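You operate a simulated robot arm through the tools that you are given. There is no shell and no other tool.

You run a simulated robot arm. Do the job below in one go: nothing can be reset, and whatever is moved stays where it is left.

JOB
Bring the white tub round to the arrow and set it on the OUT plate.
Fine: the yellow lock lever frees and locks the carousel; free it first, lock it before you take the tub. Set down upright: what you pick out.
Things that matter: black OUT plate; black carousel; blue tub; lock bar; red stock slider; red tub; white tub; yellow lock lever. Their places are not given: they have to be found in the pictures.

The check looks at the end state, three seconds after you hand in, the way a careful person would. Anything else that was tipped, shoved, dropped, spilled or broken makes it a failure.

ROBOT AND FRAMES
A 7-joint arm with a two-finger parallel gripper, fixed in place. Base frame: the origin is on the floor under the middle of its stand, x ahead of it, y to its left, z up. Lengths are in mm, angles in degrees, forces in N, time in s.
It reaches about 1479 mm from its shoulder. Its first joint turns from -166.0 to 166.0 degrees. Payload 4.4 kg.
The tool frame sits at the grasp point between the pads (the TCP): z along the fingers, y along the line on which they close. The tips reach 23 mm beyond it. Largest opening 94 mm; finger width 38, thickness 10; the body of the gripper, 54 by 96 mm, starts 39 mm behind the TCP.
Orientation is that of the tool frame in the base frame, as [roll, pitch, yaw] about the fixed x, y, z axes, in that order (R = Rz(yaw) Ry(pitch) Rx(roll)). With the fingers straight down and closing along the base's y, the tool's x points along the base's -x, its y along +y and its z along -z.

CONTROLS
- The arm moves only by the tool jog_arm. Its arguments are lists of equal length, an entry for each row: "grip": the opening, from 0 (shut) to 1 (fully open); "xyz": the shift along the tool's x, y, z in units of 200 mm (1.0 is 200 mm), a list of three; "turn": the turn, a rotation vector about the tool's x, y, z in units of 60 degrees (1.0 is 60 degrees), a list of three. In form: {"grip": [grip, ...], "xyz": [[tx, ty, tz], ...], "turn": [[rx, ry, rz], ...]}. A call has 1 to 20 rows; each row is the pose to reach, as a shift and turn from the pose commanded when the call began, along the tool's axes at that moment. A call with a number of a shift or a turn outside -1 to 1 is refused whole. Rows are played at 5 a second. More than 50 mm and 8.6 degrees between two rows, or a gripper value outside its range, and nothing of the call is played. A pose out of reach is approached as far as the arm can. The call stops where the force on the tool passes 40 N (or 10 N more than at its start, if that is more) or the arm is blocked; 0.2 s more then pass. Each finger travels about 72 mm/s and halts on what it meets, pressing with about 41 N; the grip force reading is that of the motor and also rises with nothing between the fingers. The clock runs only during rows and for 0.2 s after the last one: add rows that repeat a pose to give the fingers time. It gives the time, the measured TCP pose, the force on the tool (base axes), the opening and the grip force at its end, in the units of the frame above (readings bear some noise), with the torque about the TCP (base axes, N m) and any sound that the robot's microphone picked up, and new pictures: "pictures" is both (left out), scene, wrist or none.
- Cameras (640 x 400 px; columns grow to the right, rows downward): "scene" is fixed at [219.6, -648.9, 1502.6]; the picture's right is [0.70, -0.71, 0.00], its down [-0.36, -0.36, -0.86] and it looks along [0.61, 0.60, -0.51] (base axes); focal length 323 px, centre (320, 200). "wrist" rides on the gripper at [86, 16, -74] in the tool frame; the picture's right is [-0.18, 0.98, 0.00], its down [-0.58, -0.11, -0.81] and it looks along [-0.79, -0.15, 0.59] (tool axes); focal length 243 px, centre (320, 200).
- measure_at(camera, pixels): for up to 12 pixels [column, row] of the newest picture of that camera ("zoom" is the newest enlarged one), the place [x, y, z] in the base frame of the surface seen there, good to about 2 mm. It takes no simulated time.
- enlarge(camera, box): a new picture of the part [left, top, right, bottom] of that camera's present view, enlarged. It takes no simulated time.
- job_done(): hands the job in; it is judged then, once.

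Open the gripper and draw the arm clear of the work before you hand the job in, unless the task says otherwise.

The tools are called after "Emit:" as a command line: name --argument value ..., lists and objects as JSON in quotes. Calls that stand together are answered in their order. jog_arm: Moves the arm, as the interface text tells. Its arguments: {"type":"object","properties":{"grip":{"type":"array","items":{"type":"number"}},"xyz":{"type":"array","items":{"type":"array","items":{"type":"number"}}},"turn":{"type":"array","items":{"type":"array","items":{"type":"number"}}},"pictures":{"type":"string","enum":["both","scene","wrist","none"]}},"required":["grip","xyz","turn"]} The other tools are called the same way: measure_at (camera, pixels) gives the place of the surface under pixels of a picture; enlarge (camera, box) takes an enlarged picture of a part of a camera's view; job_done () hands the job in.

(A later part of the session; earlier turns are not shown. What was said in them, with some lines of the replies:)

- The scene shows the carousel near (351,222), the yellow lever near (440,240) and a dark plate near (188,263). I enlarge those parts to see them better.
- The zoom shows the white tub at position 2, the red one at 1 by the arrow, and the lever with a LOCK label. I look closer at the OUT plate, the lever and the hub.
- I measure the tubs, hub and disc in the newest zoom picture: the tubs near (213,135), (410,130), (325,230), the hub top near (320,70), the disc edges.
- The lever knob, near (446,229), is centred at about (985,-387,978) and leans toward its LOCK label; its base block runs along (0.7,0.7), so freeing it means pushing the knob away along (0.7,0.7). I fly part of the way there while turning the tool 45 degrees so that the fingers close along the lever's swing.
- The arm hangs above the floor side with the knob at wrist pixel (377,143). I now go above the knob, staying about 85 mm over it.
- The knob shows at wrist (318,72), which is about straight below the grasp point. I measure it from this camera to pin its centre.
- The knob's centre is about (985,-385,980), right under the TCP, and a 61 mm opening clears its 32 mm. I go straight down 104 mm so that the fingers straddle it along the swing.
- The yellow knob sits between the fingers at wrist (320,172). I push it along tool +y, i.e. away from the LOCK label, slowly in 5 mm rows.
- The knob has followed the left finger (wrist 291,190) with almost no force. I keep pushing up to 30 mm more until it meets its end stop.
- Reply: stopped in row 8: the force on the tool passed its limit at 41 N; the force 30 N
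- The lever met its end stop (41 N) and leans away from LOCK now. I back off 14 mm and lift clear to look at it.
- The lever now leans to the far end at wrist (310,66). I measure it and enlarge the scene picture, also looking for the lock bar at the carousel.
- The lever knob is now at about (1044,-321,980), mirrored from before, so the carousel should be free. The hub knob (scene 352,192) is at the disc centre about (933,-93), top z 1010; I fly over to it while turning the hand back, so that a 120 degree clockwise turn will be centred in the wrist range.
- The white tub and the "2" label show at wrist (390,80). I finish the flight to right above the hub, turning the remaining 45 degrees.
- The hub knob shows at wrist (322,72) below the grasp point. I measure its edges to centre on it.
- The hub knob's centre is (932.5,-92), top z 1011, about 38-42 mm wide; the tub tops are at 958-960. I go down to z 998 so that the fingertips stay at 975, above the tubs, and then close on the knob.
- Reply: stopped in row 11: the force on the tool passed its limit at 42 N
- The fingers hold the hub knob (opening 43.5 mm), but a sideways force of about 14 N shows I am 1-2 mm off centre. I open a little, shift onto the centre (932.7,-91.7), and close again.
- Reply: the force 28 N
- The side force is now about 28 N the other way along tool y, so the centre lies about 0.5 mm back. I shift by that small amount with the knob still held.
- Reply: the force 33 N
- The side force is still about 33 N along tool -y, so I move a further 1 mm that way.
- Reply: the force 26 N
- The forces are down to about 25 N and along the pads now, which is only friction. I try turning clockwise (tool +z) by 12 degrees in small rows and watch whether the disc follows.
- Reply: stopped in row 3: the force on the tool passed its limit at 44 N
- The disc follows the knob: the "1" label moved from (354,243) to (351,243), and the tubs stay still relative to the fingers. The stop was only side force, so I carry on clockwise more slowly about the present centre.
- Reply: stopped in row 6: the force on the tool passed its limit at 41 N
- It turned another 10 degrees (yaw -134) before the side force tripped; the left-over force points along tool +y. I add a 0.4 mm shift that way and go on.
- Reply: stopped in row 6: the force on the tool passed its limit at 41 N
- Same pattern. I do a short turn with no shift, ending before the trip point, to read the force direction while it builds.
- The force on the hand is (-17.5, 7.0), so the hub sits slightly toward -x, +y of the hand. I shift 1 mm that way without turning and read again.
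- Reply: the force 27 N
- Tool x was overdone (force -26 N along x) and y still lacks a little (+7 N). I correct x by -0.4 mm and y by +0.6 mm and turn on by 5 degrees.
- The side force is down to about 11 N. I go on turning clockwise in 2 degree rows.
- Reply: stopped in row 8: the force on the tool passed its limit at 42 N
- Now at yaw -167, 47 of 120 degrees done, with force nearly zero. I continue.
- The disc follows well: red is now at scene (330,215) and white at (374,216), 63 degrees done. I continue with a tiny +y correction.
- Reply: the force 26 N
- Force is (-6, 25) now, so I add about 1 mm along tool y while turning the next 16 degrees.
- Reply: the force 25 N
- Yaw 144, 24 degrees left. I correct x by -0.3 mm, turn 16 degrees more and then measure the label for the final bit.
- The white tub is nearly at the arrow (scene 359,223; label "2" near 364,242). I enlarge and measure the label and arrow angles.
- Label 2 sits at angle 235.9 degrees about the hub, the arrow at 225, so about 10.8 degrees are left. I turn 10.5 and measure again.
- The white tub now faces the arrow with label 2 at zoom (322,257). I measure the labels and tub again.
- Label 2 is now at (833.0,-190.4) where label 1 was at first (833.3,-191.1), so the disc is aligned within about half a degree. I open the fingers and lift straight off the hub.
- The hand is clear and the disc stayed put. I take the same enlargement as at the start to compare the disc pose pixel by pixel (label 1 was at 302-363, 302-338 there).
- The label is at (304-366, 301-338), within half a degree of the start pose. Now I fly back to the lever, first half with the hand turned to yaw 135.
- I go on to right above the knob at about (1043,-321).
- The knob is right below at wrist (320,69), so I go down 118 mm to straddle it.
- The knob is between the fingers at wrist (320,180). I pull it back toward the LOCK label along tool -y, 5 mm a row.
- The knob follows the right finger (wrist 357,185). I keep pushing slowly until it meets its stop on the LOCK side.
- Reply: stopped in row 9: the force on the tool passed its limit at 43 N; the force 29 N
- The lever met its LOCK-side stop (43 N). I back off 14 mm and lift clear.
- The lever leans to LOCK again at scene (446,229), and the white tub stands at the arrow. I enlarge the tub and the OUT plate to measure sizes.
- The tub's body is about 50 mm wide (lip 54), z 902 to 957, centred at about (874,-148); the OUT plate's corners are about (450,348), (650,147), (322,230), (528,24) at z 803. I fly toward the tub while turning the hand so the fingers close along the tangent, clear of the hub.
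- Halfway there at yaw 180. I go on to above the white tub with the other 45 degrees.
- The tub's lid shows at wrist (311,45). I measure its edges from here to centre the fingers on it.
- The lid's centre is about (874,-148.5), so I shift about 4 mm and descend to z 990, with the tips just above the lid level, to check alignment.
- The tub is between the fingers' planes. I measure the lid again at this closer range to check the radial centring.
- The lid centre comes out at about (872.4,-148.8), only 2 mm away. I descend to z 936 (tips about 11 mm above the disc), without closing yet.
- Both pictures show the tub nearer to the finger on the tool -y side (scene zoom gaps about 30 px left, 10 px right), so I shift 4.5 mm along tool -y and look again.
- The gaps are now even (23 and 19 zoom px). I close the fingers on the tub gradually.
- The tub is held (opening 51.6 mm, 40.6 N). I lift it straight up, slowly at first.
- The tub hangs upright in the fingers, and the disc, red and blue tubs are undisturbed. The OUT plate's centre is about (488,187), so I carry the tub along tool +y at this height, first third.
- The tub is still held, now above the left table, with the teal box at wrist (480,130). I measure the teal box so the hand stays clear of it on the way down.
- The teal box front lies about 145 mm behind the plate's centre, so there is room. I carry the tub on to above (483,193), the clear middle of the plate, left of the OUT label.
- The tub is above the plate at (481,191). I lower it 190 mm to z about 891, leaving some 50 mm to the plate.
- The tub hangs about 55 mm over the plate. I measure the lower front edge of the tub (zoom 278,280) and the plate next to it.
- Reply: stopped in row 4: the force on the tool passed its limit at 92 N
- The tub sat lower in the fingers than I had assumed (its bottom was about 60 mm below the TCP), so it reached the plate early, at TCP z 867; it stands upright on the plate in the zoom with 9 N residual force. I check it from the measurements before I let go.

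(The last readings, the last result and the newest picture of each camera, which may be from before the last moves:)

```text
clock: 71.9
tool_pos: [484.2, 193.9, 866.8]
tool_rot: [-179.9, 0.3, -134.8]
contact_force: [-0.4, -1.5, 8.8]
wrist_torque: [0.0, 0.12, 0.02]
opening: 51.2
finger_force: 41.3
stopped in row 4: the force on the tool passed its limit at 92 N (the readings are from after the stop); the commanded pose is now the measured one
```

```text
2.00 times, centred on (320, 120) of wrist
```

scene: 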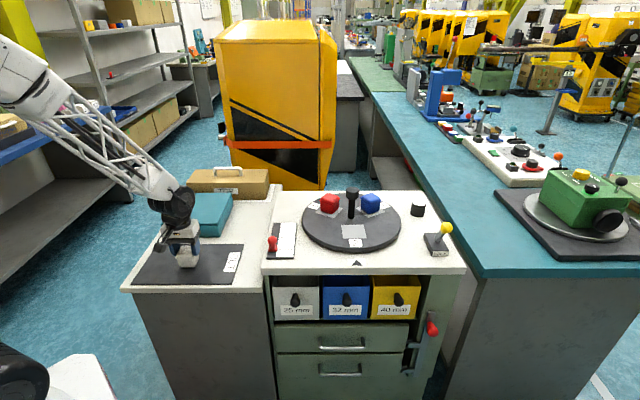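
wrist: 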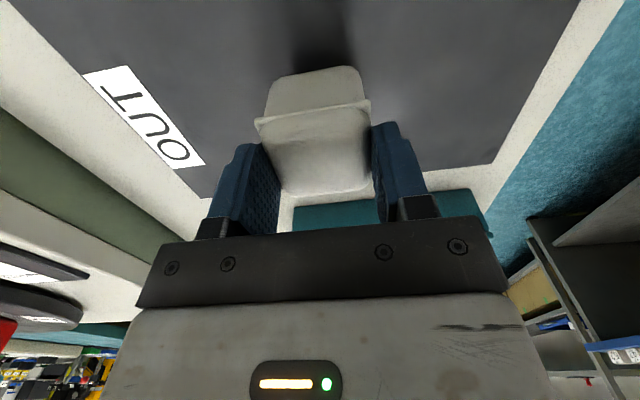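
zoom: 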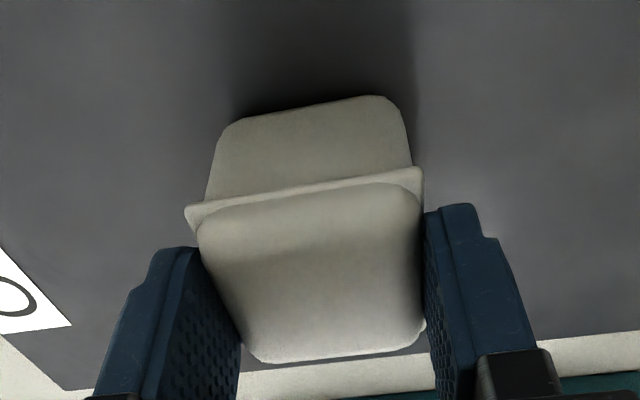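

The lip is level (z 847-849) and the lid top is at 859, exactly 56 mm above the plate, so the tub is seated upright. I open the fingers slowly in place.

Emit:
jog_arm --grip '[0.56, 0.6, 0.66, 0.74, 0.82, 0.9, 0.95, 0.95]' --xyz '[[0, 0, 0], [0, 0, 0], [0, 0, 0], [0, 0, 0], [0, 0, 0], [0, 0, 0], [0, 0, 0], [0, 0, 0]]' --turn '[[0, 0, 0], [0, 0, 0], [0, 0, 0], [0, 0, 0], [0, 0, 0], [0, 0, 0], [0, 0, 0], [0, 0, 0]]'

Emit:
enlarge --camera "scene" --box '[150, 210, 240, 280]'

```text
clock: 73.7
tool_pos: [483.7, 193.7, 864.8]
tool_rot: [179.9, 0.3, -134.9]
contact_force: [0.6, -0.4, -0.4]
wrist_torque: [-0.01, -0.02, 0.0]
opening: 89.2
finger_force: 0.1
```

scene: 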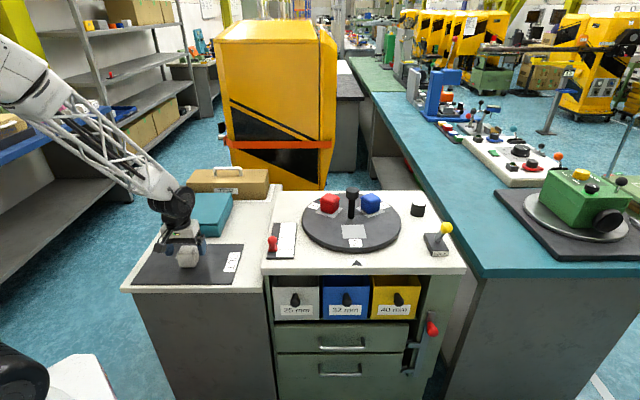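
wrist: 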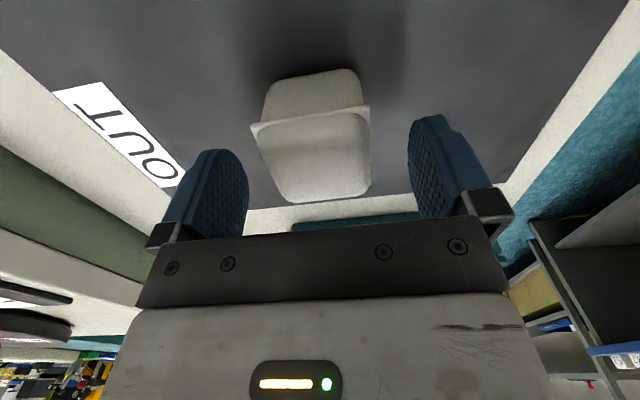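

```text
5.71 times, centred on (195, 245) of scene
```

zoom: 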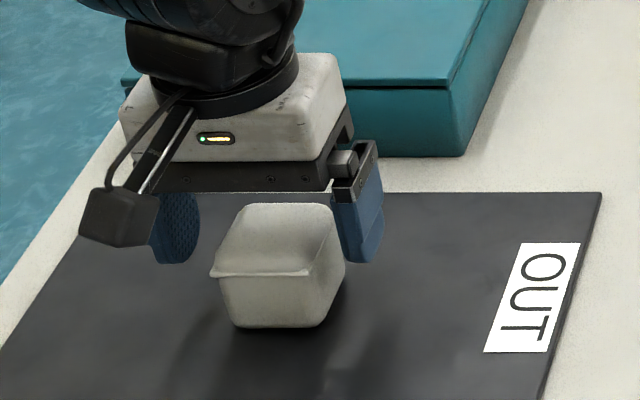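

The tub stands free between the open fingers, upright, no contact force. I lift the hand straight up, clear of everything.

Emit:
jog_arm --grip '[0.95, 0.95, 0.95, 0.95, 0.95, 0.95, 0.95, 0.95, 0.95, 0.95, 0.95, 0.95]' --xyz '[[0, 0, -0.03], [0, 0, -0.08], [0, 0, -0.15], [0, 0, -0.24], [0, 0, -0.33], [0, 0, -0.42], [0, 0, -0.51], [0, 0, -0.6], [0, 0, -0.7], [0, 0, -0.8], [0, 0, -0.9], [0, 0, -1.0]]' --turn '[[0, 0, 0], [0, 0, 0], [0, 0, 0], [0, 0, 0], [0, 0, 0], [0, 0, 0], [0, 0, 0], [0, 0, 0], [0, 0, 0], [0, 0, 0], [0, 0, 0], [0, 0, 0]]'

Emit:
enlarge --camera "scene" --box '[120, 170, 280, 300]'

Emit:
enlarge --camera "scene" --box '[260, 170, 480, 308]'

```text
clock: 76.3
tool_pos: [483.2, 191.2, 1066.9]
tool_rot: [180.0, 0.3, -134.8]
contact_force: [0.9, -0.2, -0.3]
wrist_torque: [0.01, 0.0, -0.01]
opening: 89.2
finger_force: 0.1
```

scene: 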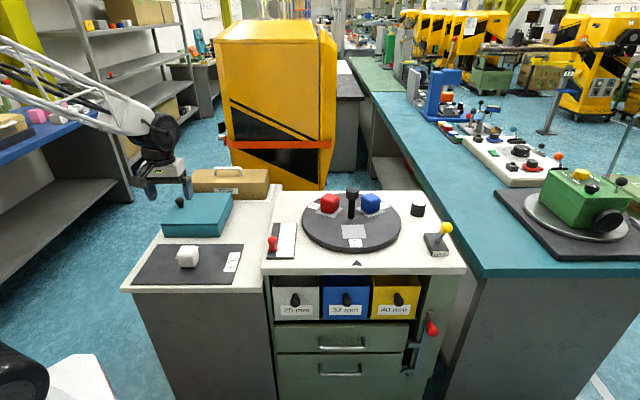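
wrist: 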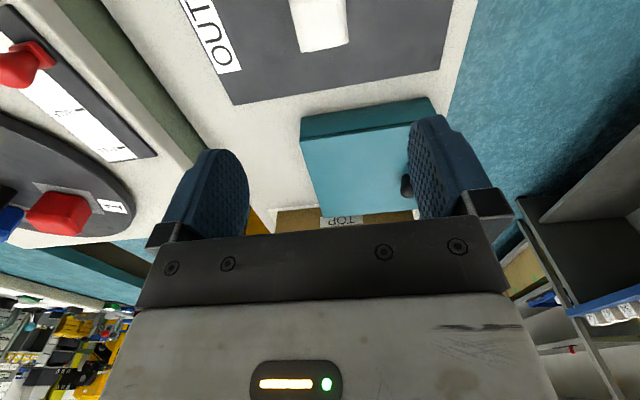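

```text
3.08 times, centred on (200, 235) of scene
```

zoom: 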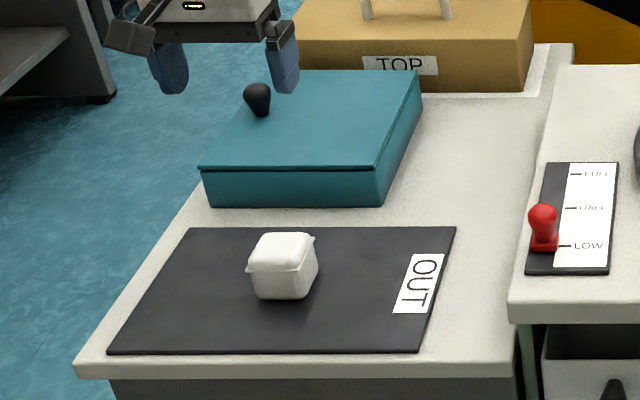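

```text
2.90 times, centred on (370, 239) of scene
```

zoom: 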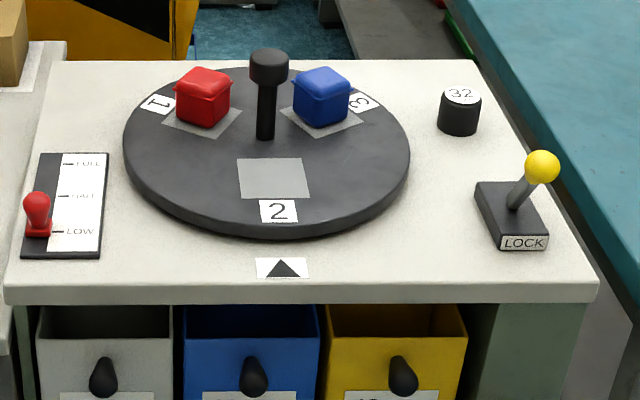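

The white tub stands upright on the OUT plate (zoom 282,265), the lever is back at LOCK, and the red and blue tubs, slider and gauge are untouched. I raise the arm a little more before handing in.

Emit:
jog_arm --grip '[0.95, 0.95, 0.95, 0.95, 0.95, 0.95]' --xyz '[[0, 0, -0.1], [0, 0, -0.2], [0, 0, -0.3], [0, 0, -0.4], [0, 0, -0.5], [0, 0, -0.6]]' --turn '[[0, 0, 0], [0, 0, 0], [0, 0, 0], [0, 0, 0], [0, 0, 0], [0, 0, 0]]' --pictures "scene"

```text
clock: 77.7
tool_pos: [481.9, 191.3, 1185.8]
tool_rot: [180.0, 0.3, -134.9]
contact_force: [-1.2, 1.3, -0.2]
wrist_torque: [0.0, 0.0, 0.02]
opening: 89.1
finger_force: 0.1
```

scene: 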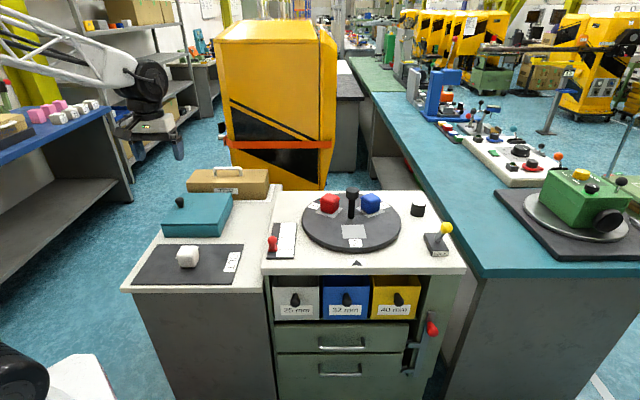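

The arm is clear at z 1186 with the gripper open, and the tub stands at scene (187,256) on the OUT plate. I hand the job in.

Emit:
job_done

```text
The job is handed in.
```

The white tub is standing upright on the OUT plate, and I've handed the job in; the check's result hasn't come back.

- **Carousel:** I freed the lever and turned the carousel about 120° clockwise by its hub knob until the white tub faced the arrow. By the pictures it lined up to within about half a degree.
- **Lock:** I pushed the lever back to its LOCK-side stop before gripping the tub. I never saw the lock bar itself, so the lever's position is the only evidence that the carousel is locked.
- **Set-down:** The tub touched down harder than I intended. It hung about 25 mm lower in the fingers than I had assumed, so it met the plate early, with a force peak of 92 N. Afterwards its lip measured level and its lid sat at the right height above the plate, and I saw no damage.
- **Everything else:** In the last pictures the red and blue tubs, the stock slider, the 32 mm gauge and the teal box look undisturbed. The arm is raised clear with the gripper open.
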